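You operate a simulated robot arm through the tools that you are given. There is no shell and no other tool.

Carry out the task below with a simulated robot arm. There is one attempt and no reset: what you move stays moved.

JOB
Scrub the dark stain off the sample lap with soap.
Fine: soap the round brush in the soap can, lid on the large plate meanwhile; put brush and lid back. Set down upright: round brush. What is to be rubbed or washed off counts as gone when no trace of it is left.

Only the result counts: the job must be done as asked and must still hold three seconds after the hand-in. Knocking over, shifting, dropping, spilling or breaking anything else fails it. A push-on lid holds only when it is set on centred and level and pressed home; a screw cap is set on level and turned clockwise until tight.

ROBOT AND FRAMES
A 7-joint arm with a two-finger parallel gripper, fixed in place. Base frame: the origin is on the floor under the middle of its stand, x ahead of it, y to its left, z up; the work surface is at about z = 0.9. Units: m, rad, N and s.
It reaches about 1.372 m from its shoulder. Its first joint turns from -2.601 to 2.601 rad. Payload 3.43 kg.
Tool frame: the origin (TCP) lies between the finger pads and is the grasp point; the fingertips stand 0.03 m ahead of it; z points along the fingers, y is the line along which they close. The gripper opens to 0.094 m. The fingers are 0.028 m wide and 0.01 m thick; the gripper's body (0.05 by 0.096 m) begins 0.055 m behind the TCP.
Orientation is told as [roll, pitch, yaw] about the base's x, y, z axes, in that order, counted from this pose: with the fingers straight down and closing along the base's y, the tool's x points along the base's -x, its y along +y and its z along -z.

CONTROLS
- The arm moves only by the tool move_arm. Its argument "plan" is a list of rows, each a list of 7 numbers: the shift along the tool's x, y, z in m, then the turn, a rotation vector about the tool's x, y, z in rad, then the finger opening in m, from 0 to 0.094. In form: [[tx, ty, tz, wx, wy, wz, fingers], ...]. A call has 1 to 20 rows; each row shifts and turns the commanded pose from where the row before left it, along the tool's axes as they then stand. Each row takes 0.2 s and may step no farther than 0.05 m and 0.15 rad from the row before; otherwise, or with a gripper value out of range, the whole call is refused. Where a pose cannot be reached the arm comes as near as it can. A force on the tool above 40 N (or 10 N above the force at the start of the call, whichever is more), or a blocked arm, ends the call early, and 0.2 s more pass. The fingers move at their own pace (about 0.045 m/s each) and stop on an object; they squeeze with about 25 N. The grip force told is the motor's: it shows also when the fingers shut on nothing. Time passes only in rows, and 0.2 s behind the last, so rows that do not move let the fingers close. It gives the time, the measured TCP pose, the force on the tool (base axes), the opening and the grip force at its end, in the units of the frame above (readings bear some noise), with the torque about the TCP (base axes, N m) and any sound that the robot's microphone picked up.
- Cameras (640 x 400 px; columns grow to the right, rows downward): "scene" is fixed at [0.3988, 0.6487, 1.5491]; the picture's right is [0.66, 0.75, 0.00], its down [0.59, -0.51, -0.62] and it looks along [-0.47, 0.41, -0.78] (base axes); focal length 344 px, centre (320, 200). "wrist" rides on the gripper at [0.076, 0.014, -0.102] in the tool frame; the picture's right is [-0.18, 0.98, 0.00], its down [-0.75, -0.14, -0.64] and it looks along [-0.63, -0.12, 0.77] (tool axes); focal length 243 px, centre (320, 200). There is no depth. A picture from a camera that has moved, and an enlarged one, comes with that camera's place and axes in the base frame and with its lens.
- capture(camera): a new picture of that camera. It takes no simulated time.
- enlarge(camera, box): a new picture of the part [left, top, right, bottom] of that camera's present view, enlarged. It takes no simulated time.
- sign_off(): hands the job in; it is judged then, once.

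Nothing tells you positions but the pictures and the camera data. Unless the task says otherwise, let go and move clear before handing in.

The tools are called after "Call:" as a command line: name --pt "numbers of a row" for each row, then --argument value for the rest, lists and objects as JSON in quotes. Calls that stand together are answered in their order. move_arm: Moves the arm, as the interface text tells. Its arguments: {"type":"object","properties":{"plan":{"type":"array","items":{"type":"array","items":{"type":"number"}}}},"required":["plan"]} The other tools are called the same way: capture (camera) takes a picture; enlarge (camera, box) takes an enlarged picture of a part of a camera's view; sign_off () hands the job in.

At the start:

```text
time_s: 0.0
tcp_pos: [0.2373, 0.9577, 1.2404]
orientation: [-0.002, 0.0, -0.001]
wrist_force: [-0.3, 0.1, -0.2]
ft_torque: [0.0, 0.03, -0.02]
opening: 0.094
finger_force: 0.1
```

scene: 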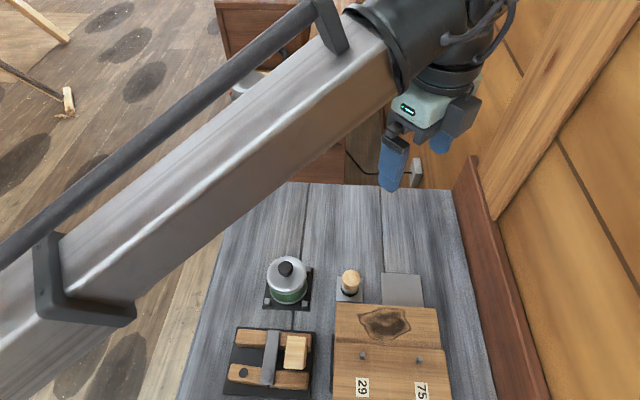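
wrist: 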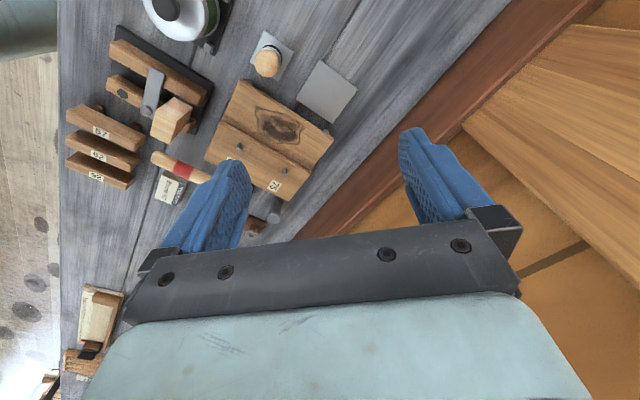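

I see a workbench with a soap can (green with a silver lid and black knob), a round wooden-handled brush on a small plate, a larger grey plate, and a board with a dark stain. I'll take closer pictures before moving.

Call:
enlarge --camera "scene" --box '[220, 230, 460, 400]'

Call:
enlarge --camera "wrist" --box '[60, 0, 380, 200]'

Call:
enlarge --camera "wrist" --box '[40, 100, 320, 400]'

```text
2.35 times, centred on (340, 315) of scene
camera zoom: at [0.3988, 0.6487, 1.5491], right [0.66, 0.75, 0.0], down [0.59, -0.51, -0.62], along [-0.47, 0.41, -0.78], focal length 809 px, centre (273, -71)
```

zoom: 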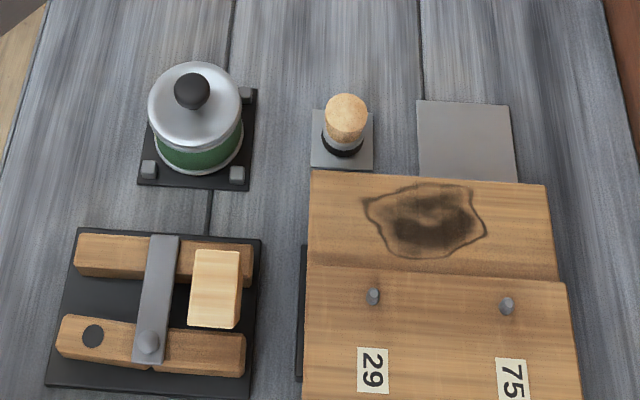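

```text
2.00 times, centred on (220, 100) of wrist
camera zoom: at [0.1612, 0.9733, 1.3442], right [0.18, 0.98, 0.0], down [0.75, -0.14, 0.64], along [0.63, -0.12, -0.77], focal length 485 px, centre (520, 400)
```

zoom: 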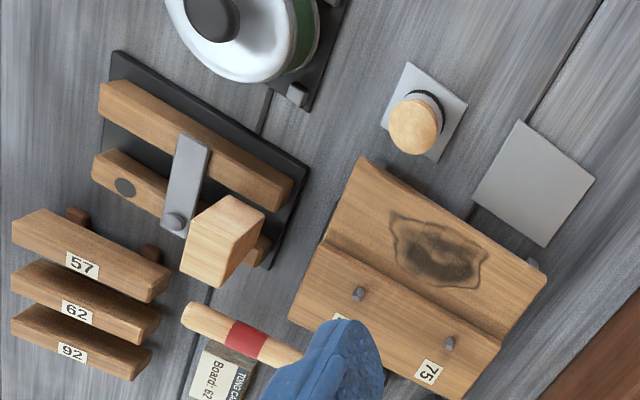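

```text
1.33 times, centred on (180, 250) of wrist
camera zoom: at [0.1612, 0.9733, 1.3442], right [0.18, 0.98, 0.0], down [0.75, -0.14, 0.64], along [0.63, -0.12, -0.77], focal length 324 px, centre (507, 133)
```

zoom: 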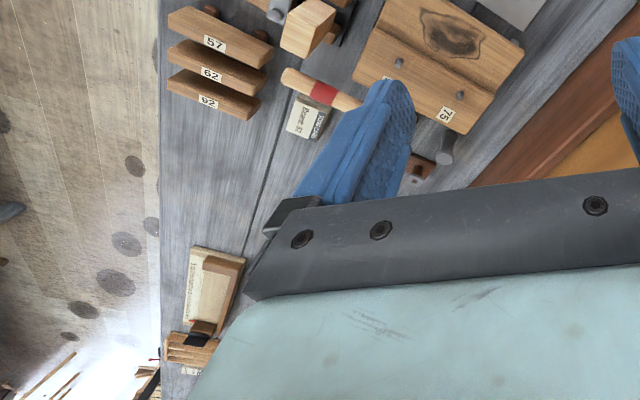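

Everything of interest lies around x 0.1–0.4, y 0.7–0.95. The knob of the soap can is near (0.14, 0.79, 0.98) and the brush top near (0.22, 0.885, 0.957). I'll move to closer viewpoints to measure them better.

Call:
move_arm --pt "0.04 -0.02 0.01 0 0 0 0.094" --pt "0.04 -0.02 0.01 0 0 0 0.094" --pt "0.02 -0.02 0.02 0 0 0 0.094" --pt "0 -0.02 0.02 0 0 0 0.094" --pt "0 0 0.02 0 0 0 0.094" --pt "0 0 0.0 0 0 0 0.094"

Call:
capture --camera "wrist"

Call:
enlarge --camera "wrist" --box '[160, 0, 480, 200]'

Call:
capture --camera "scene"

```text
time_s: 1.4
tcp_pos: [0.1389, 0.8805, 1.1602]
orientation: [0.0, 0.002, 0.0]
wrist_force: [-0.5, 0.1, -0.4]
ft_torque: [0.01, 0.01, -0.02]
opening: 0.0941
finger_force: 0.1
```

```text
taken
camera wrist: at [0.0617, 0.8943, 1.2642], right [0.18, 0.98, 0.0], down [0.75, -0.14, 0.64], along [0.63, -0.12, -0.77], focal length 243 px, centre (320, 200)
```

wrist: 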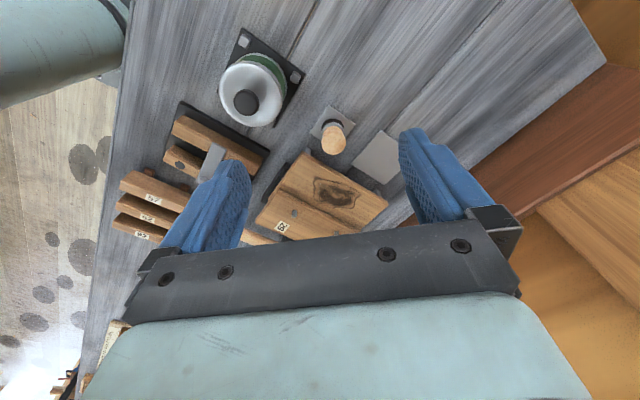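

```text
2.00 times, centred on (320, 100) of wrist
camera zoom: at [0.0617, 0.8943, 1.2642], right [0.18, 0.98, 0.0], down [0.75, -0.14, 0.64], along [0.63, -0.12, -0.77], focal length 485 px, centre (320, 400)
```

zoom: 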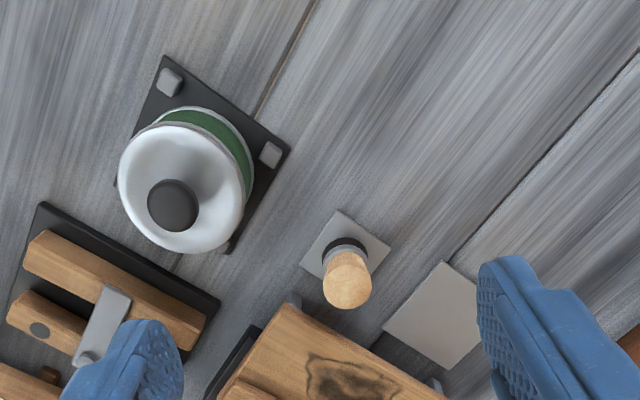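

```text
taken
```

scene: 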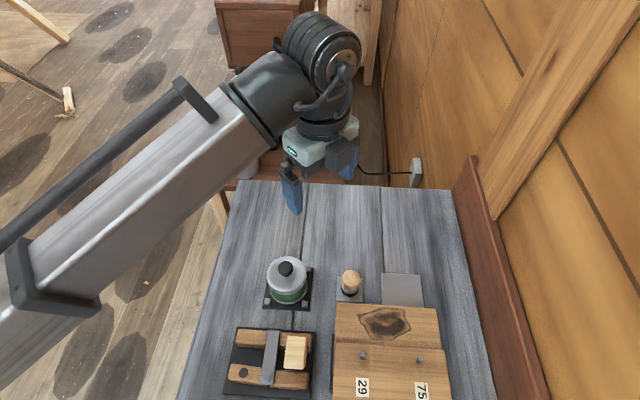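

The lid knob is about 30 mm across at (0.138, 0.793, 0.98), and the brush stands at about (0.219, 0.885). The large plate is centred near (0.292, 0.960), and the lap surface is at z≈0.935. I'll look closer at the details.

Call:
enlarge --camera "scene" --box '[255, 245, 335, 315]'

Call:
enlarge --camera "scene" --box '[325, 260, 425, 350]'

Call:
enlarge --camera "wrist" --box '[200, 20, 320, 140]'

Call:
enlarge --camera "wrist" --box '[250, 90, 410, 250]'

```text
5.71 times, centred on (295, 280) of scene
camera zoom: at [0.3988, 0.6487, 1.5491], right [0.66, 0.75, 0.0], down [0.59, -0.51, -0.62], along [-0.47, 0.41, -0.78], focal length 1965 px, centre (463, -257)
```

zoom: 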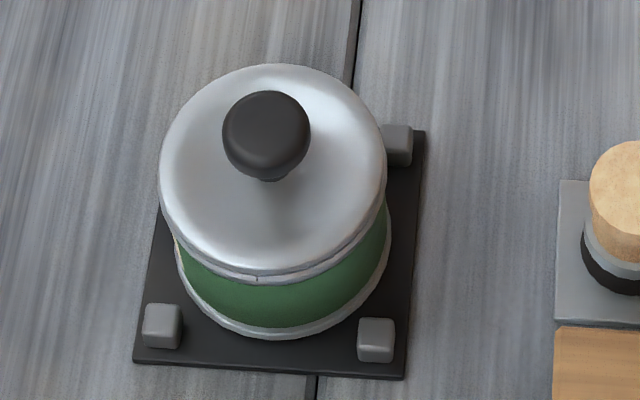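

```text
4.44 times, centred on (375, 305) of scene
camera zoom: at [0.3988, 0.6487, 1.5491], right [0.66, 0.75, 0.0], down [0.59, -0.51, -0.62], along [-0.47, 0.41, -0.78], focal length 1528 px, centre (76, -267)
```

zoom: 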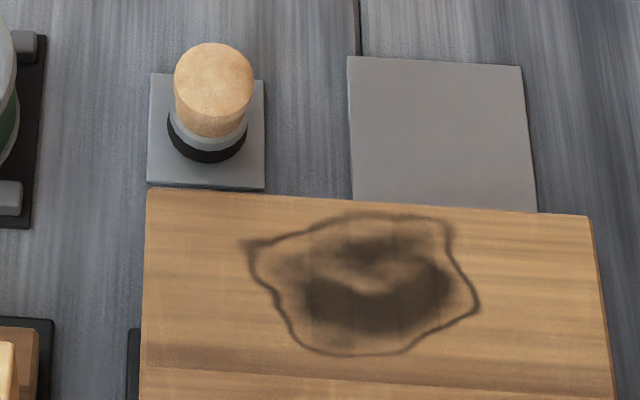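

```text
3.33 times, centred on (260, 80) of wrist
camera zoom: at [0.0617, 0.8943, 1.2642], right [0.18, 0.98, 0.0], down [0.75, -0.14, 0.64], along [0.63, -0.12, -0.77], focal length 809 px, centre (520, 600)
```

zoom: 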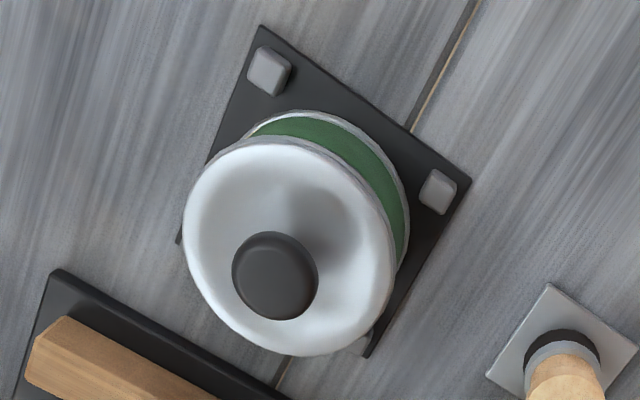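

```text
2.50 times, centred on (330, 170) of wrist
camera zoom: at [0.0617, 0.8943, 1.2642], right [0.18, 0.98, 0.0], down [0.75, -0.14, 0.64], along [0.63, -0.12, -0.77], focal length 606 px, centre (295, 275)
```

zoom: 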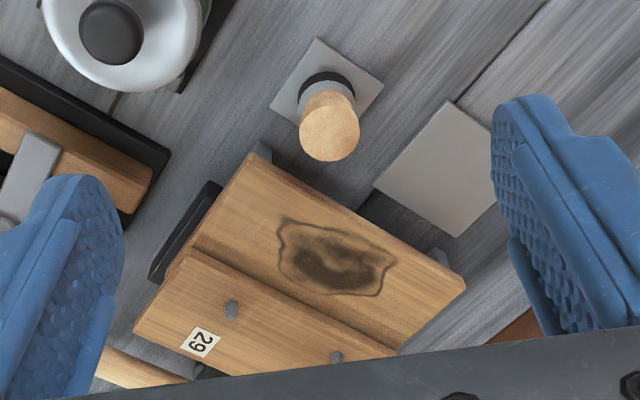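

The lid looks like a domed push-on lid with a round knob, on a can held by a tray with corner stops. The brush is a short cylinder of about 33 mm with a 27 mm wooden top. I'll rotate the wrist by -45° so the fingers close parallel to the lap's step, and hover over the lid.

Call:
move_arm --pt "0 0 0 0 0 0.131 0.094" --pt "0 0 0 0 0 0.131 0.094" --pt "0 0 0 0 0 0.131 0.094" --pt "0 0 0 0 0 0.131 0.094" --pt "0 0 0 0 0 0.131 0.094" --pt "0 0 0 0 0 0.13 0.094" --pt "-0.03 -0.03 0.02 0 0 0 0.094" --pt "-0.0305 -0.0319 0.02 0 0 0 0.094" --pt "0 0 0.0 0 0 0 0.094" --pt "0 0 0.0 0 0 0 0.094"

Call:
capture --camera "wrist"

Call:
capture --camera "scene"

```text
time_s: 3.6
tcp_pos: [0.1357, 0.793, 1.1208]
orientation: [-0.001, -0.001, -0.785]
wrist_force: [0.4, 0.6, -0.2]
ft_torque: [0.02, 0.03, 0.01]
opening: 0.0939
finger_force: 0.0
```

```text
taken
camera wrist: at [0.0918, 0.8568, 1.2232], right [0.83, 0.56, 0.0], down [0.43, -0.63, 0.64], along [0.36, -0.53, -0.77], focal length 243 px, centre (320, 200)
```

wrist: 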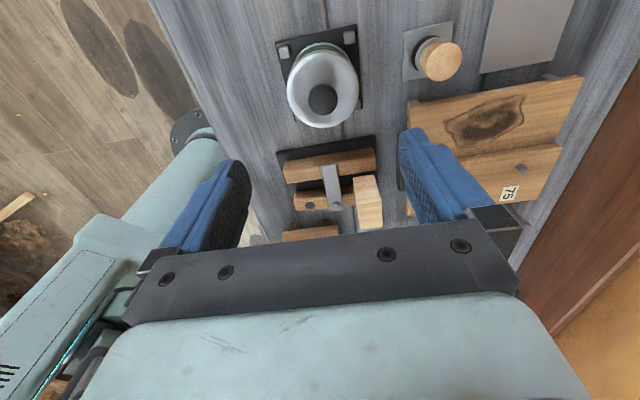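

```text
taken
```

scene: 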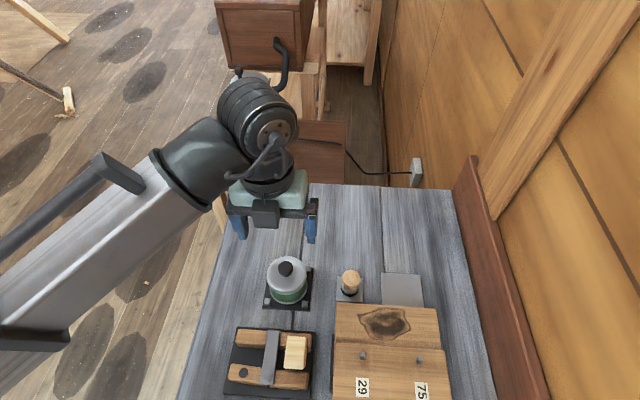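

The fingers now close along the lap's step direction, and I'm right above the lid knob at about (0.137, 0.7945). I'll check how well the pose readings settle and take a zoomed look.

Call:
move_arm --pt "0 0 0 0 0 0 0.094"

Call:
enlarge --camera "wrist" --box '[260, 10, 420, 130]'

Call:
enlarge --camera "wrist" --box '[380, 0, 600, 200]'

```text
time_s: 4.0
tcp_pos: [0.1359, 0.7927, 1.1204]
orientation: [-0.001, 0.001, -0.786]
wrist_force: [1.4, -0.5, 0.8]
ft_torque: [-0.01, -0.01, 0.0]
opening: 0.094
finger_force: 0.0
```

```text
3.33 times, centred on (340, 70) of wrist
camera zoom: at [0.0918, 0.8569, 1.2232], right [0.83, 0.56, 0.0], down [0.43, -0.63, 0.64], along [0.36, -0.53, -0.77], focal length 809 px, centre (253, 633)
```

zoom: 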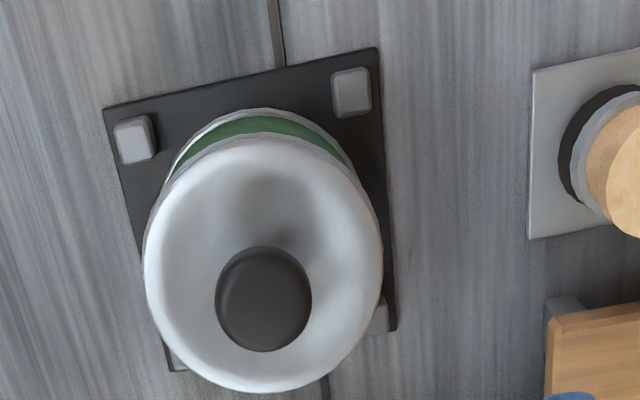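

```text
2.00 times, centred on (490, 100) of wrist
camera zoom: at [0.0918, 0.8569, 1.2232], right [0.83, 0.56, 0.0], down [0.43, -0.63, 0.64], along [0.36, -0.53, -0.77], focal length 485 px, centre (-20, 400)
```

zoom: 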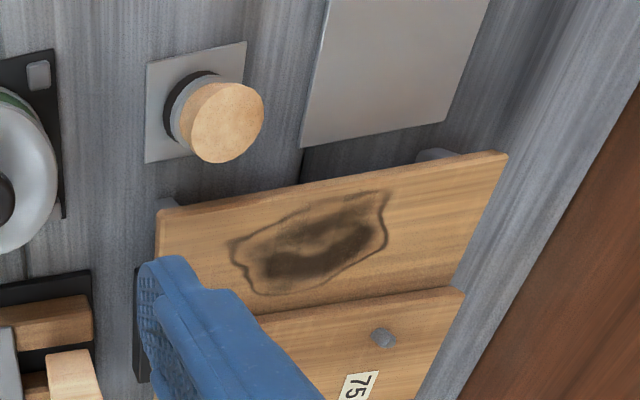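

Knob confirmed at about (0.138, 0.795, 0.98). I'll descend over it with the fingers partly open, keeping the tips about 8 mm above the lid surface, then look again before closing.

Call:
move_arm --pt "0 0.0027 0.03 0 0 0 0.07" --pt "0 0 0.04 0 0 0 0.06" --pt "0 0 0.03 0 0 0 0.06" --pt "0 0 0.02 0 0 0 0.06" --pt "0 0 0.0 0 0 0 0.06"

Call:
capture --camera "wrist"

Call:
enlarge --camera "scene" --box '[220, 180, 380, 320]'

```text
time_s: 5.2
tcp_pos: [0.1395, 0.7943, 0.9994]
orientation: [0.0, 0.0, -0.785]
wrist_force: [0.0, -1.0, -0.6]
ft_torque: [-0.01, -0.01, 0.0]
opening: 0.0599
finger_force: 0.0
```

```text
taken
camera wrist: at [0.0945, 0.858, 1.1036], right [0.83, 0.56, 0.0], down [0.43, -0.63, 0.64], along [0.36, -0.53, -0.77], focal length 243 px, centre (320, 200)
```

wrist: 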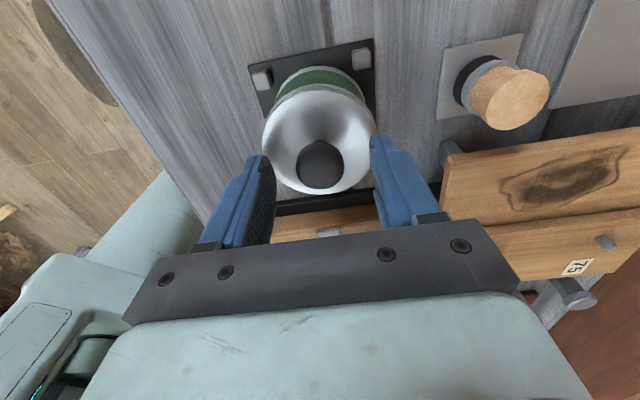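

```text
2.86 times, centred on (300, 250) of scene
camera zoom: at [0.3988, 0.6487, 1.5491], right [0.66, 0.75, 0.0], down [0.59, -0.51, -0.62], along [-0.47, 0.41, -0.78], focal length 982 px, centre (377, 57)
```

zoom: 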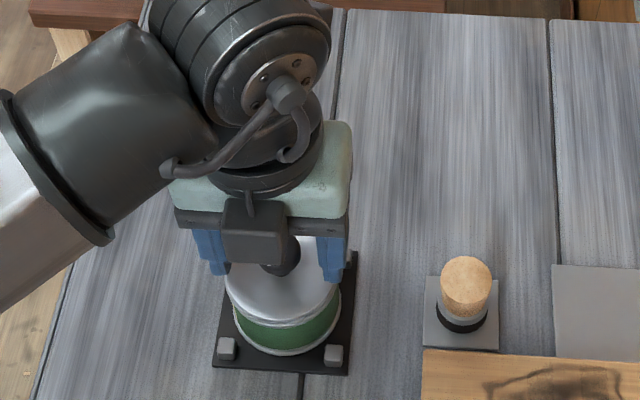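

The knob sits centred between the fingers. I'll lower the last 10 mm and close on it.

Call:
move_arm --pt "0.001 0 0.009 0 0 0 0.06" --pt "0 0 0 0 0 0 0.06" --pt "0 0 0 0 0 0 0.02" --pt "0 0 0 0 0 0 0.02" --pt "0 0 0 0 0 0 0.02" --pt "0 0 0 0 0 0 0.02"

Call:
capture --camera "wrist"

```text
time_s: 6.0
tcp_pos: [0.1377, 0.7945, 0.9934]
orientation: [0.001, 0.002, -0.787]
wrist_force: [1.8, 1.1, 4.9]
ft_torque: [0.27, -0.17, -0.01]
opening: 0.0297
finger_force: 5.8
stopped in row 4: the force on the tool passed its limit at 52 N (the readings are from after the stop); the commanded pose is now the measured one
```

```text
taken
camera wrist: at [0.0933, 0.8587, 1.0979], right [0.82, 0.57, 0.0], down [0.43, -0.63, 0.64], along [0.36, -0.53, -0.77], focal length 243 px, centre (320, 200)
```

wrist: 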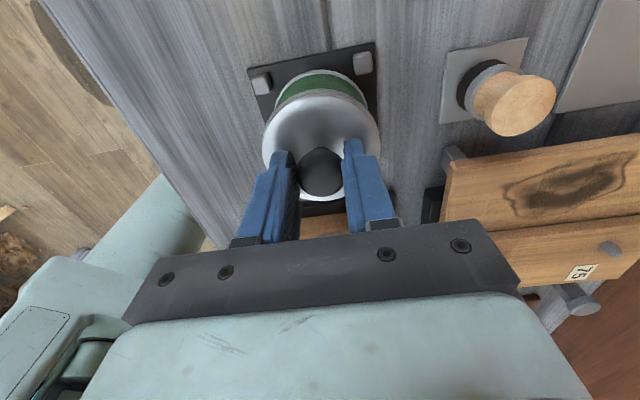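

The fingers reached the knob at 29.7 mm, and the contact spike ended the call. I'll hold still to let the grip finish and check the readings.

Call:
move_arm --pt "0 0 0 0 0 0 0.02" --pt "0 0 0 0 0 0 0.02"

Call:
enlarge --camera "wrist" --box '[220, 20, 420, 220]'

Call:
enlarge --camera "scene" --box '[240, 220, 340, 320]'

```text
time_s: 6.6
tcp_pos: [0.139, 0.7955, 0.9955]
orientation: [0.002, 0.003, -0.786]
wrist_force: [1.0, 2.9, 21.3]
ft_torque: [0.03, -0.04, 0.01]
opening: 0.026
finger_force: 24.8
```

```text
2.00 times, centred on (320, 120) of wrist
camera zoom: at [0.0939, 0.8592, 1.0979], right [0.83, 0.56, 0.0], down [0.43, -0.63, 0.64], along [0.36, -0.53, -0.77], focal length 485 px, centre (320, 360)
```

zoom: 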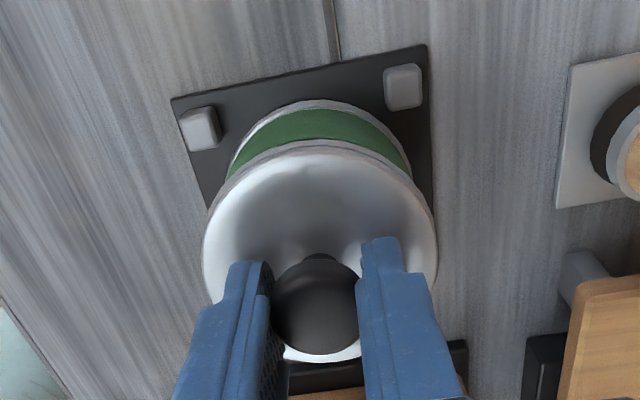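

```text
4.00 times, centred on (290, 270) of scene
camera zoom: at [0.3988, 0.6487, 1.5491], right [0.66, 0.75, 0.0], down [0.59, -0.51, -0.62], along [-0.47, 0.41, -0.78], focal length 1375 px, centre (440, -80)
```

zoom: 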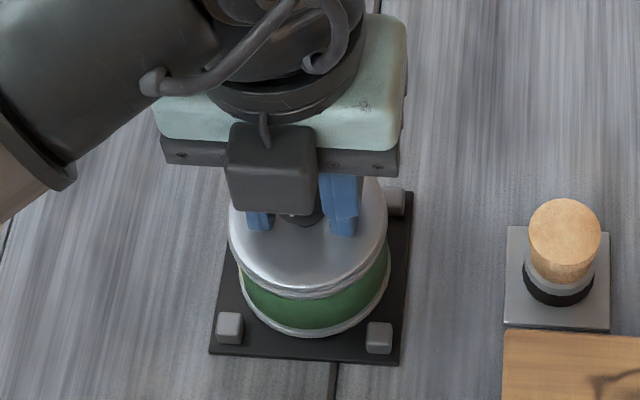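

The knob is gripped, but an upward push of 21 N and the TCP creeping up suggest I hold it above its widest point. I'll look closer before doing anything.

Call:
enlarge --camera "wrist" --box '[270, 120, 370, 220]'

Call:
enlarge --camera "scene" --box '[270, 260, 320, 300]'

Call:
move_arm --pt "0 0 0 0 0 0 0.02"

```text
4.00 times, centred on (320, 170) of wrist
camera zoom: at [0.0939, 0.8592, 1.0979], right [0.83, 0.56, 0.0], down [0.43, -0.63, 0.64], along [0.36, -0.53, -0.77], focal length 970 px, centre (320, 320)
```

zoom: 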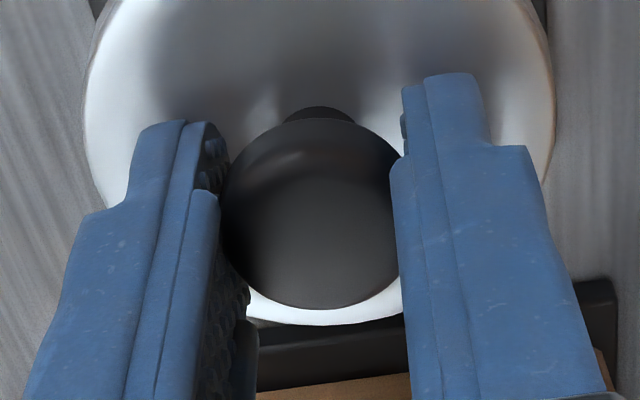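

```text
10.00 times, centred on (295, 280) of scene
camera zoom: at [0.3988, 0.6487, 1.5491], right [0.66, 0.75, 0.0], down [0.59, -0.51, -0.62], along [-0.47, 0.41, -0.78], focal length 3438 px, centre (570, -600)
```

zoom: 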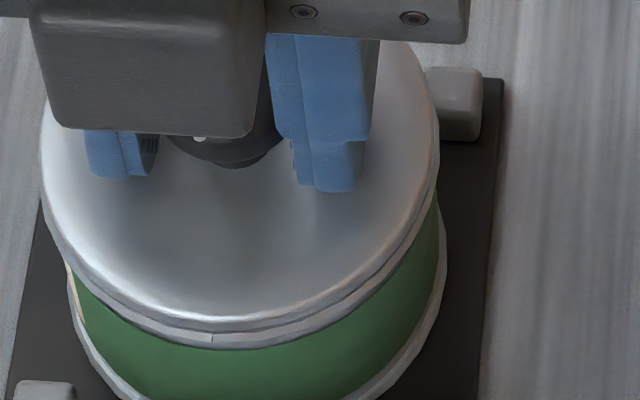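

```text
time_s: 7.0
tcp_pos: [0.1382, 0.7954, 0.9949]
orientation: [0.002, 0.003, -0.786]
wrist_force: [1.8, 4.3, 24.5]
ft_torque: [0.07, -0.03, 0.0]
opening: 0.0265
finger_force: 25.2
```

The knob is only about 26 mm wide, and the tips are resting on the lid's dome, which explains the upward push. The grip itself is at the knob's equator, so I'll ease up gently and watch the force.

Call:
move_arm --pt "0 0 -0.002 0 0 0 0.02" --pt "0 0 0 0 0 0 0.02"

Call:
move_arm --pt "0 0 -0.002 0 0 0 0.02" --pt "0 0 0 0 0 0 0.02"

Call:
enlarge --camera "scene" --box '[250, 250, 330, 310]'

```text
time_s: 7.6
tcp_pos: [0.1383, 0.7945, 0.9946]
orientation: [-0.001, 0.0, -0.786]
wrist_force: [0.2, 2.1, 2.2]
ft_torque: [0.14, 0.02, 0.01]
opening: 0.0263
finger_force: 24.4
```

```text
time_s: 8.2
tcp_pos: [0.1375, 0.7942, 0.996]
orientation: [0.0, 0.001, -0.786]
wrist_force: [-0.1, -0.3, -0.1]
ft_torque: [0.0, -0.02, -0.02]
opening: 0.0262
finger_force: 25.5
heard: snap
```

```text
6.67 times, centred on (290, 280) of scene
camera zoom: at [0.3988, 0.6487, 1.5491], right [0.66, 0.75, 0.0], down [0.59, -0.51, -0.62], along [-0.47, 0.41, -0.78], focal length 2292 px, centre (520, -333)
```

zoom: 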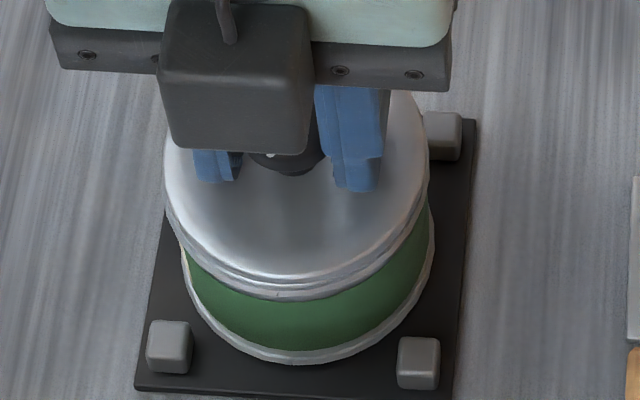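

A "snap" was heard: the push-on lid has come loose, with TCP z about 0.9945 in the seated state for this grip. I'll lift it straight up.

Call:
move_arm --pt "0 0 -0.005 0 0 0 0.02" --pt "0 0 -0.01 0 0 0 0.02" --pt "0 0 -0.02 0 0 0 0.02" --pt "0 0 -0.03 0 0 0 0.02" --pt "0 0 -0.03 0 0 0 0.02" --pt "0 0 0 0 0 0 0.02"

Call:
capture --camera "wrist"

Call:
capture --camera "scene"

Call:
enlarge --camera "scene" --box '[220, 200, 380, 320]'

```text
time_s: 9.6
tcp_pos: [0.1386, 0.795, 1.0937]
orientation: [0.001, 0.0, -0.785]
wrist_force: [0.3, 0.3, -1.5]
ft_torque: [0.01, 0.0, 0.01]
opening: 0.0263
finger_force: 24.9
```

```text
taken
camera wrist: at [0.0943, 0.8592, 1.1957], right [0.82, 0.57, 0.0], down [0.43, -0.63, 0.64], along [0.36, -0.53, -0.77], focal length 243 px, centre (320, 200)
```

wrist: 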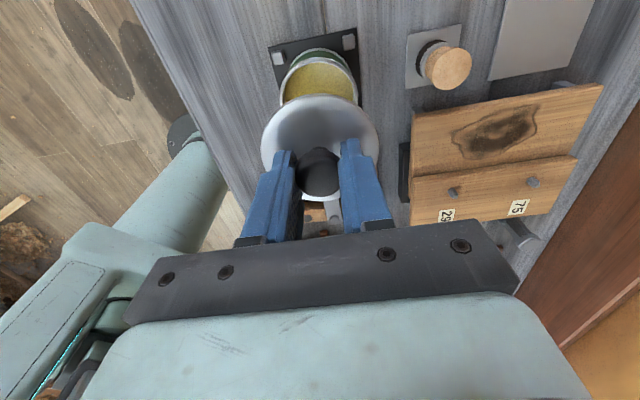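

```text
taken
```

scene: 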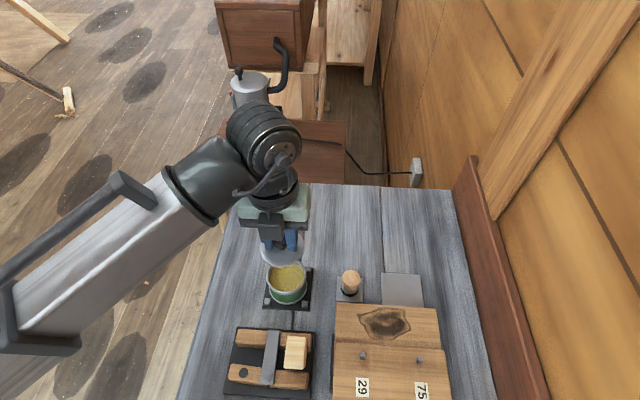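

```text
3.33 times, centred on (300, 260) of scene
camera zoom: at [0.3988, 0.6487, 1.5491], right [0.66, 0.75, 0.0], down [0.59, -0.51, -0.62], along [-0.47, 0.41, -0.78], focal length 1146 px, centre (387, 0)
```

zoom: 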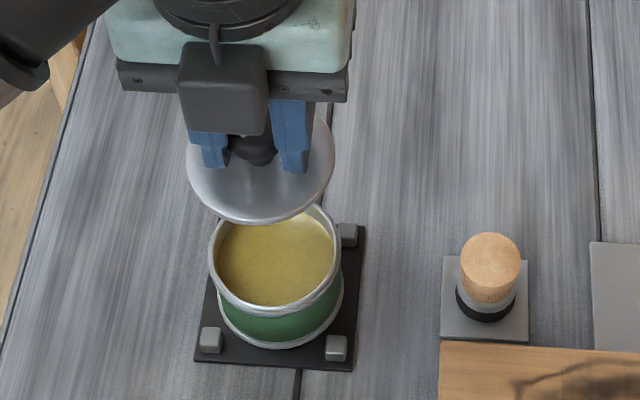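

The lid is off and level, and yellow soap fills the can almost to the rim. I'll carry the lid over above the large plate.

Call:
move_arm --pt "0.002 0.03 0 0 0 0 0.02" --pt "0.002 0.04 0 0 0 0 0.02" --pt "0.002 0.045 0 0 0 0 0.02" --pt "0.002 0.045 0 0 0 0 0.02" --pt "0.002 0.04 0 0 0 0 0.02" --pt "0 0.0255 0 0 0 0 0.02" --pt "0 0 0 0 0 0 0.02" --pt "0 0 0 0 0 0 0.02"

Call:
capture --camera "wrist"

Call:
enlarge --camera "scene" --box '[300, 180, 480, 340]'

```text
time_s: 11.4
tcp_pos: [0.291, 0.9625, 1.0938]
orientation: [-0.001, 0.002, -0.785]
wrist_force: [0.2, 0.1, -1.2]
ft_torque: [0.0, -0.01, 0.02]
opening: 0.0261
finger_force: 25.4
```

```text
taken
camera wrist: at [0.2466, 1.0268, 1.1971], right [0.83, 0.56, 0.0], down [0.43, -0.63, 0.64], along [0.36, -0.53, -0.77], focal length 243 px, centre (320, 200)
```

wrist: 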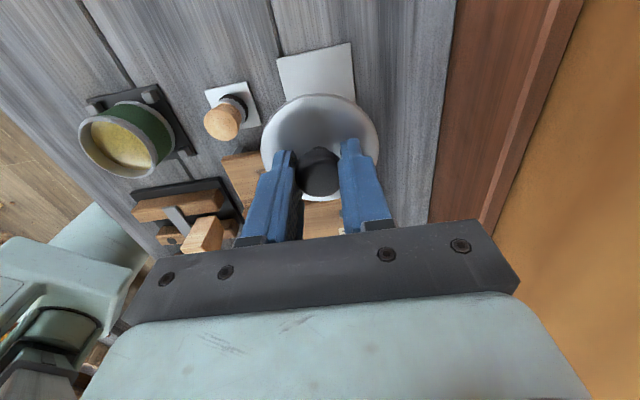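

```text
2.50 times, centred on (390, 260) of scene
camera zoom: at [0.3988, 0.6487, 1.5491], right [0.66, 0.75, 0.0], down [0.59, -0.51, -0.62], along [-0.47, 0.41, -0.78], focal length 860 px, centre (145, 50)
```

zoom: 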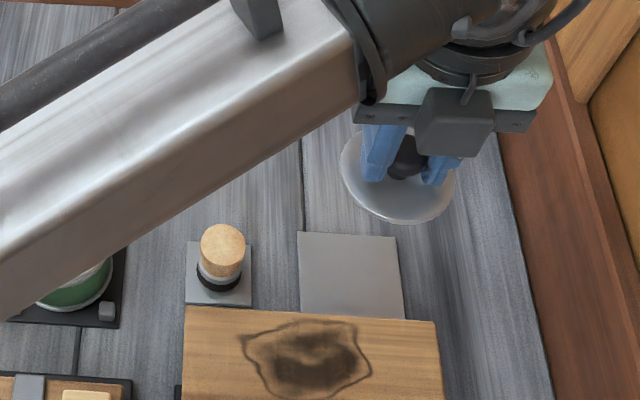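

The lid is over the large plate, about 3 mm toward the back so it clears the lap's edge. I'll lower it in stages and feel for contact.

Call:
move_arm --pt "0 0 0.03 0 0 0 0.02" --pt "0 0 0.04 0 0 0 0.02" --pt "0 0 0.03 0 0 0 0.02" --pt "0 0 0.02 0 0 0 0.02" --pt "0 0 0 0 0 0 0.02"

Call:
capture --camera "wrist"

Call:
enlarge --camera "scene" --box '[320, 200, 460, 320]'

```text
time_s: 12.6
tcp_pos: [0.2887, 0.9605, 0.9729]
orientation: [0.0, 0.002, -0.785]
wrist_force: [0.0, 0.7, -0.4]
ft_torque: [0.02, 0.0, 0.0]
opening: 0.0262
finger_force: 25.1
```

```text
taken
camera wrist: at [0.2451, 1.0252, 1.0759], right [0.82, 0.57, 0.0], down [0.43, -0.63, 0.64], along [0.36, -0.53, -0.77], focal length 243 px, centre (320, 200)
```

wrist: 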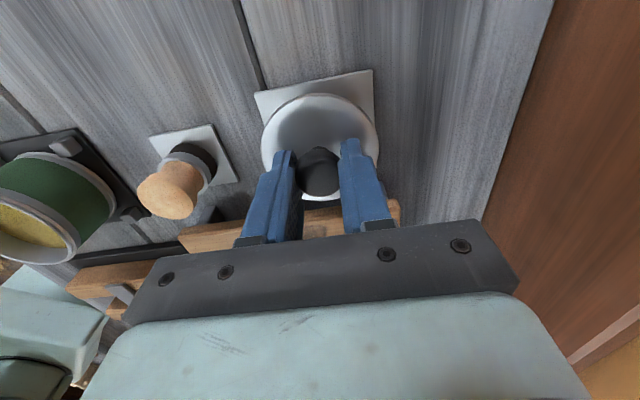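

```text
3.33 times, centred on (390, 260) of scene
camera zoom: at [0.3988, 0.6487, 1.5491], right [0.66, 0.75, 0.0], down [0.59, -0.51, -0.62], along [-0.47, 0.41, -0.78], focal length 1146 px, centre (87, 0)
```

zoom: 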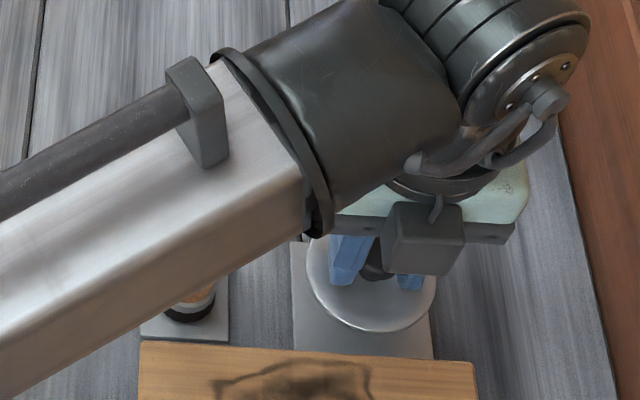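

The lid hovers centred over the plate. I'll lower it slowly until it touches.

Call:
move_arm --pt "-0.001 0.0015 0.01 0 0 0 0.02" --pt "0 0 0.006 0 0 0 0.02" --pt "0 0 0.0 0 0 0 0.02"

Call:
move_arm --pt "0 0 0.003 0 0 0 0.02" --pt "0 0 0.0 0 0 0 0.02"

Call:
move_arm --pt "0 0 0.003 0 0 0 0.02" --pt "0 0 0.0 0 0 0 0.02"

```text
time_s: 13.4
tcp_pos: [0.2923, 0.9616, 0.9571]
orientation: [0.001, 0.001, -0.785]
wrist_force: [-0.3, 0.8, 0.0]
ft_torque: [0.0, 0.0, -0.01]
opening: 0.0266
finger_force: 24.8
```

```text
time_s: 14.0
tcp_pos: [0.2936, 0.9617, 0.9532]
orientation: [-0.001, 0.003, -0.784]
wrist_force: [0.6, -2.1, -0.8]
ft_torque: [0.0, 0.02, 0.01]
opening: 0.0263
finger_force: 25.1
```

```text
time_s: 14.6
tcp_pos: [0.293, 0.9606, 0.95]
orientation: [0.0, 0.0, -0.786]
wrist_force: [-0.9, -0.2, -0.7]
ft_torque: [-0.03, 0.02, 0.03]
opening: 0.0261
finger_force: 25.2
```

Call:
move_arm --pt "0 0 0.003 0 0 0 0.02" --pt "0 0 0.0 0 0 0 0.02"

Call:
enlarge --camera "wrist" --box '[220, 40, 420, 220]'

Call:
enlarge --camera "scene" --box '[360, 240, 460, 320]'

```text
time_s: 15.2
tcp_pos: [0.2925, 0.9602, 0.9469]
orientation: [0.0, 0.003, -0.784]
wrist_force: [-0.2, 0.3, -1.1]
ft_torque: [-0.04, -0.04, 0.0]
opening: 0.0261
finger_force: 25.1
```

```text
2.22 times, centred on (320, 130) of wrist
camera zoom: at [0.2476, 1.0252, 1.0511], right [0.83, 0.56, 0.0], down [0.43, -0.63, 0.64], along [0.36, -0.53, -0.77], focal length 539 px, centre (320, 356)
```

zoom: 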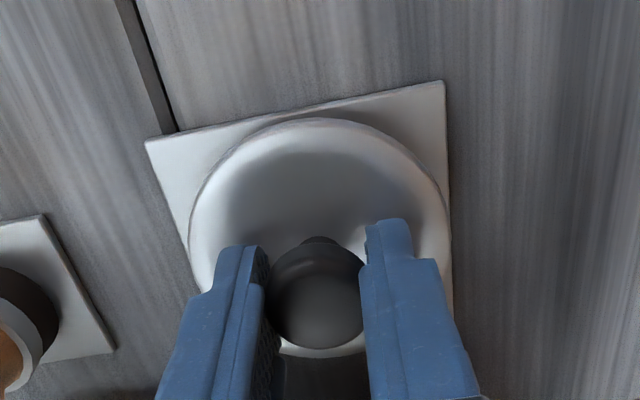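

```text
5.00 times, centred on (410, 280) of scene
camera zoom: at [0.3988, 0.6487, 1.5491], right [0.66, 0.75, 0.0], down [0.59, -0.51, -0.62], along [-0.47, 0.41, -0.78], focal length 1719 px, centre (-130, -200)
```

zoom: 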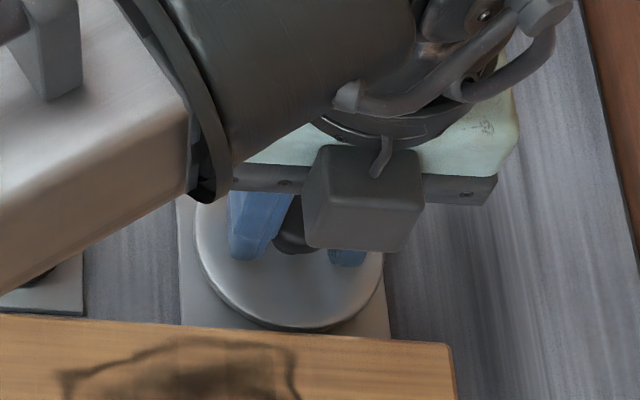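

The lid is very close to the plate but not yet touching. I'll continue in 2 mm steps.

Call:
move_arm --pt "0 0 0.002 0 0 0 0.02" --pt "0 0 0.0 0 0 0 0.02"

Call:
move_arm --pt "0 0 0.002 0 0 0 0.02" --pt "0 0 0.0 0 0 0 0.02"

Call:
move_arm --pt "0 0 0.001 0 0 0 0.02" --pt "0 0 0.0 0 0 0 0.02"

```text
time_s: 15.8
tcp_pos: [0.2917, 0.9612, 0.9449]
orientation: [0.0, 0.004, -0.786]
wrist_force: [0.4, 0.1, -0.3]
ft_torque: [-0.01, 0.04, 0.03]
opening: 0.0262
finger_force: 24.9
```

```text
time_s: 16.4
tcp_pos: [0.2922, 0.9598, 0.9433]
orientation: [0.0, 0.001, -0.785]
wrist_force: [-0.3, 0.2, -0.4]
ft_torque: [0.01, 0.02, -0.03]
opening: 0.0261
finger_force: 25.0
```

```text
time_s: 17.0
tcp_pos: [0.2922, 0.9601, 0.9427]
orientation: [0.0, 0.0, -0.786]
wrist_force: [1.0, -1.9, 4.0]
ft_torque: [-0.08, -0.05, -0.01]
opening: 0.0264
finger_force: 24.8
```

Contact: force is +4 N at TCP z≈0.9427. I'll release the lid and rise.

Call:
move_arm --pt "0 0 0 0 0 0 0.04" --pt "0 0 0 0 0 0 0.05" --pt "0 0 0 0 0 0 0.05" --pt "0 0 -0.005 0 0 0 0.05" --pt "0 0 -0.02 0 0 0 0.05" --pt "0 0 -0.04 0 0 0 0.05" --pt "0 0 -0.04 0 0 0 0.05" --pt "0 0 -0.02 0 0 0 0.05" --pt "0 0 0 0 0 0 0.05"

Call:
capture --camera "wrist"

Call:
enlarge --camera "scene" --box '[300, 220, 460, 340]'

```text
time_s: 19.0
tcp_pos: [0.2936, 0.9622, 1.0671]
orientation: [-0.001, -0.002, -0.785]
wrist_force: [-0.4, -0.4, 0.2]
ft_torque: [0.02, 0.04, -0.02]
opening: 0.05
finger_force: 0.1
```

```text
taken
camera wrist: at [0.2489, 1.027, 1.1705], right [0.82, 0.57, 0.0], down [0.43, -0.63, 0.64], along [0.36, -0.53, -0.77], focal length 243 px, centre (320, 200)
```

wrist: 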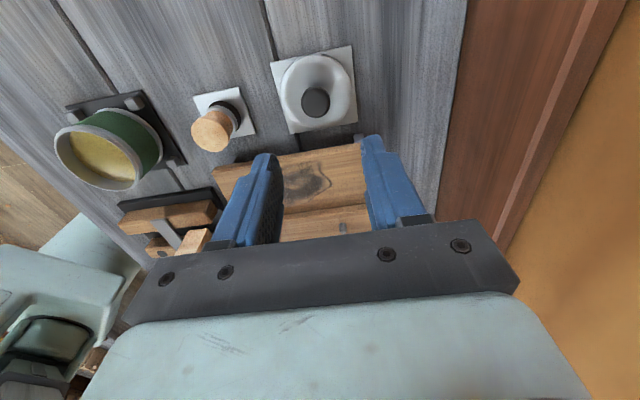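

```text
3.33 times, centred on (380, 280) of scene
camera zoom: at [0.3988, 0.6487, 1.5491], right [0.66, 0.75, 0.0], down [0.59, -0.51, -0.62], along [-0.47, 0.41, -0.78], focal length 1146 px, centre (120, -67)
```

zoom: 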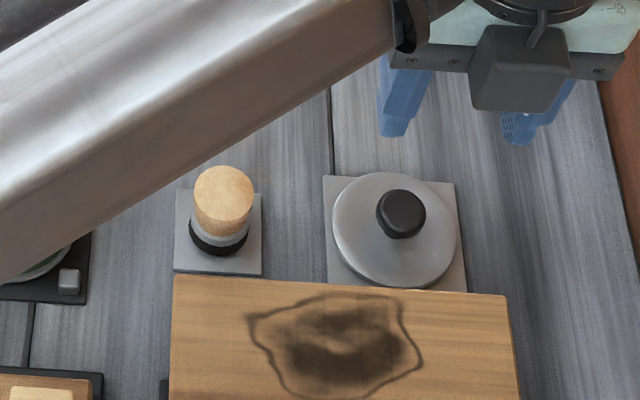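

The lid rests neatly on the large plate. Next I'll move above the brush and refine its position.

Call:
move_arm --pt "-0.0018 -0.035 0 0 0 0 0.06" --pt "0 -0.04 0 0 0 0 0.06" --pt "0 -0.0323 0 0 0 0 0.06" --pt "0 0 0 0 0 0 0.06" --pt "0 0 0 0 0 0 0.06"

Call:
capture --camera "wrist"

Call:
enlarge --camera "wrist" --box '[260, 40, 400, 180]'

Call:
enlarge --camera "scene" --box '[300, 230, 400, 310]'

```text
time_s: 20.2
tcp_pos: [0.2176, 0.8844, 1.0669]
orientation: [-0.001, -0.001, -0.786]
wrist_force: [0.2, -0.8, -0.2]
ft_torque: [-0.02, -0.01, 0.01]
opening: 0.0602
finger_force: 0.1
```

```text
taken
camera wrist: at [0.1732, 0.9492, 1.1695], right [0.83, 0.56, 0.0], down [0.43, -0.63, 0.64], along [0.36, -0.53, -0.77], focal length 243 px, centre (320, 200)
```

wrist: 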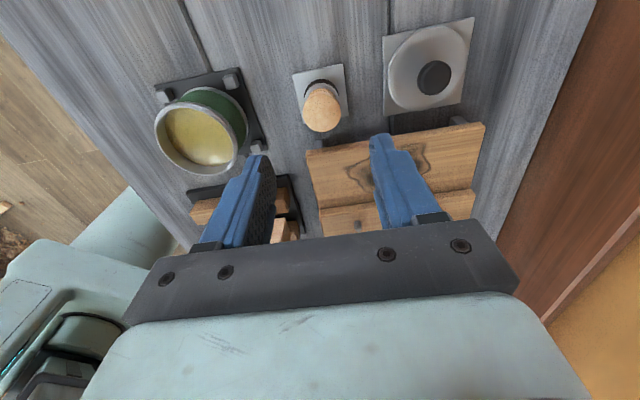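

```text
2.86 times, centred on (330, 110) of wrist
camera zoom: at [0.1732, 0.9492, 1.1695], right [0.83, 0.56, 0.0], down [0.43, -0.63, 0.64], along [0.36, -0.53, -0.77], focal length 693 px, centre (291, 457)
```

zoom: 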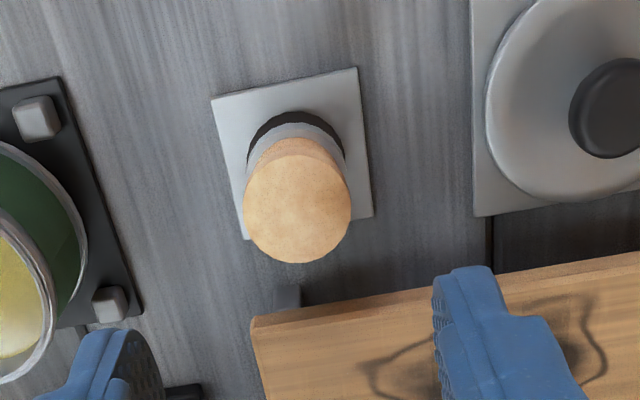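

```text
5.00 times, centred on (350, 270) of scene
camera zoom: at [0.3988, 0.6487, 1.5491], right [0.66, 0.75, 0.0], down [0.59, -0.51, -0.62], along [-0.47, 0.41, -0.78], focal length 1719 px, centre (170, -150)
```

zoom: 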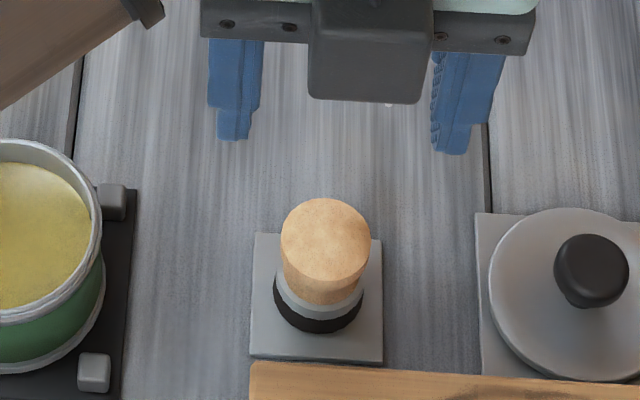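

The brush is centred at about (0.220, 0.884) with its wood from z≈0.929 to 0.952. I'll descend so the fingertips reach z≈0.927 and grip it.

Call:
move_arm --pt "-0.002 0.0014 0.03 0 0 0 0.06" --pt "0 0 0.04 0 0 0 0.06" --pt "0 0 0.02 0 0 0 0.06" --pt "0 0 0 0 0 0 0.06" --pt "0 0 0 0 0 0 0.06"

Call:
enlarge --camera "wrist" --box '[230, 80, 410, 220]'

Call:
enlarge --camera "scene" --box '[300, 230, 400, 310]'

```text
time_s: 21.4
tcp_pos: [0.2209, 0.8865, 0.977]
orientation: [0.0, 0.002, -0.785]
wrist_force: [-0.3, 0.6, 0.1]
ft_torque: [-0.02, 0.01, -0.01]
opening: 0.06
finger_force: 0.1
```

```text
2.86 times, centred on (320, 150) of wrist
camera zoom: at [0.1762, 0.9502, 1.081], right [0.83, 0.57, 0.0], down [0.43, -0.63, 0.64], along [0.36, -0.53, -0.77], focal length 693 px, centre (320, 343)
```

zoom: 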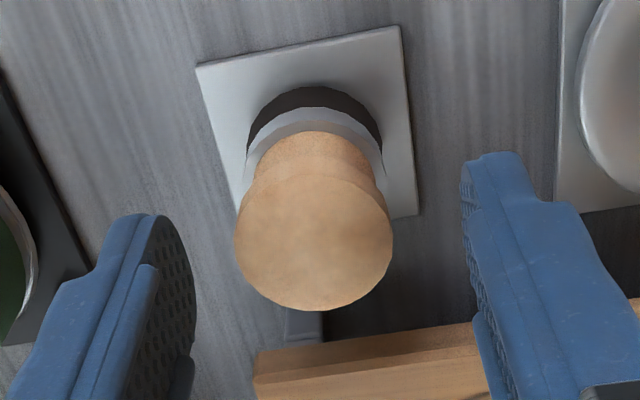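

```text
5.00 times, centred on (350, 270) of scene
camera zoom: at [0.3988, 0.6487, 1.5491], right [0.66, 0.75, 0.0], down [0.59, -0.51, -0.62], along [-0.47, 0.41, -0.78], focal length 1719 px, centre (170, -150)
```

zoom: 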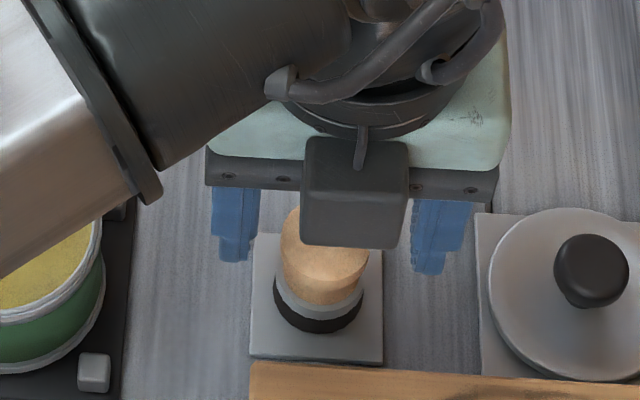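

The brush is nearly centred, so I'll correct by about 2 mm, lower 20 mm and close on the wood.

Call:
move_arm --pt "-0.0012 -0.002 0.01 0 0 0 0.06" --pt "0 0 0.01 0 0 0 0.06" --pt "0 0 0 0 0 0 0.06" --pt "0 0 0 0 0 0 0.045"

Call:
enlarge --camera "wrist" --box '[230, 80, 410, 220]'

```text
time_s: 22.4
tcp_pos: [0.2214, 0.8818, 0.9578]
orientation: [0.0, 0.002, -0.786]
wrist_force: [0.3, 0.6, -0.3]
ft_torque: [0.01, -0.01, -0.02]
opening: 0.045
finger_force: 0.1
```

```text
2.86 times, centred on (320, 150) of wrist
camera zoom: at [0.1764, 0.9469, 1.0608], right [0.82, 0.57, 0.0], down [0.43, -0.63, 0.64], along [0.36, -0.53, -0.77], focal length 693 px, centre (320, 343)
```

zoom: 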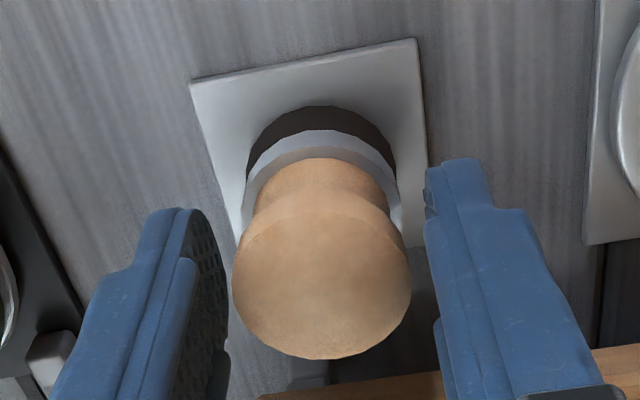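

The brush sits about 1–2 mm toward the left finger. I'll nudge over and close gently.

Call:
move_arm --pt "0 -0.0012 0 0 0 0 0.042" --pt "0 0 0 0 0 0 0.038" --pt "0 0 0 0 0 0 0.034" --pt "0 0 0 0 0 0 0.028" --pt "0 0 0 0 0 0 0.024" --pt "0 0 0 0 0 0 0.024"

Call:
enlarge --camera "wrist" --box '[230, 80, 410, 220]'

Call:
enlarge --camera "scene" --box '[300, 230, 400, 310]'

```text
time_s: 23.8
tcp_pos: [0.2196, 0.8811, 0.9569]
orientation: [0.001, 0.001, -0.788]
wrist_force: [-0.9, 0.2, 5.2]
ft_torque: [-0.02, 0.02, -0.03]
opening: 0.0325
finger_force: 25.0
```

```text
2.86 times, centred on (320, 150) of wrist
camera zoom: at [0.1756, 0.9457, 1.0612], right [0.82, 0.57, 0.0], down [0.43, -0.63, 0.64], along [0.36, -0.53, -0.77], focal length 693 px, centre (320, 343)
```

zoom: 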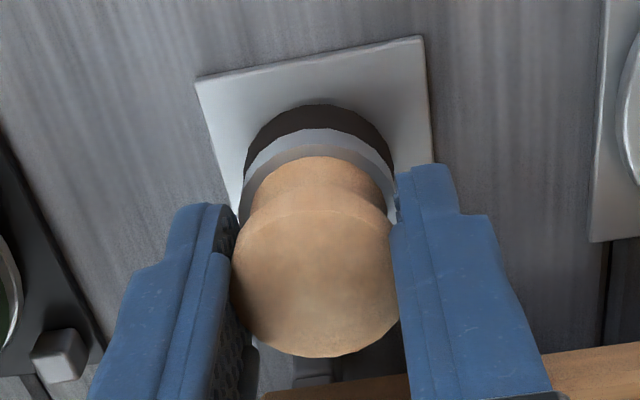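

```text
5.00 times, centred on (350, 270) of scene
camera zoom: at [0.3988, 0.6487, 1.5491], right [0.66, 0.75, 0.0], down [0.59, -0.51, -0.62], along [-0.47, 0.41, -0.78], focal length 1719 px, centre (170, -150)
```

zoom: 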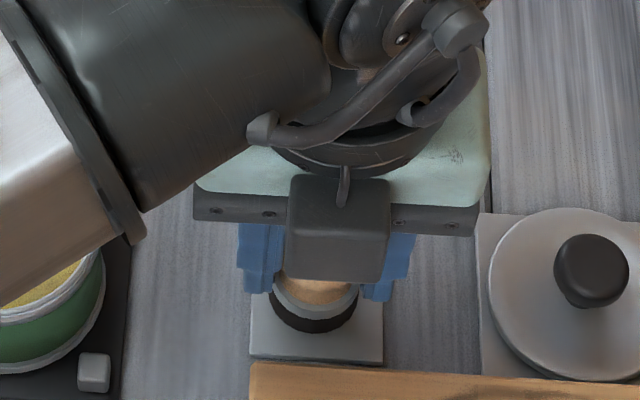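

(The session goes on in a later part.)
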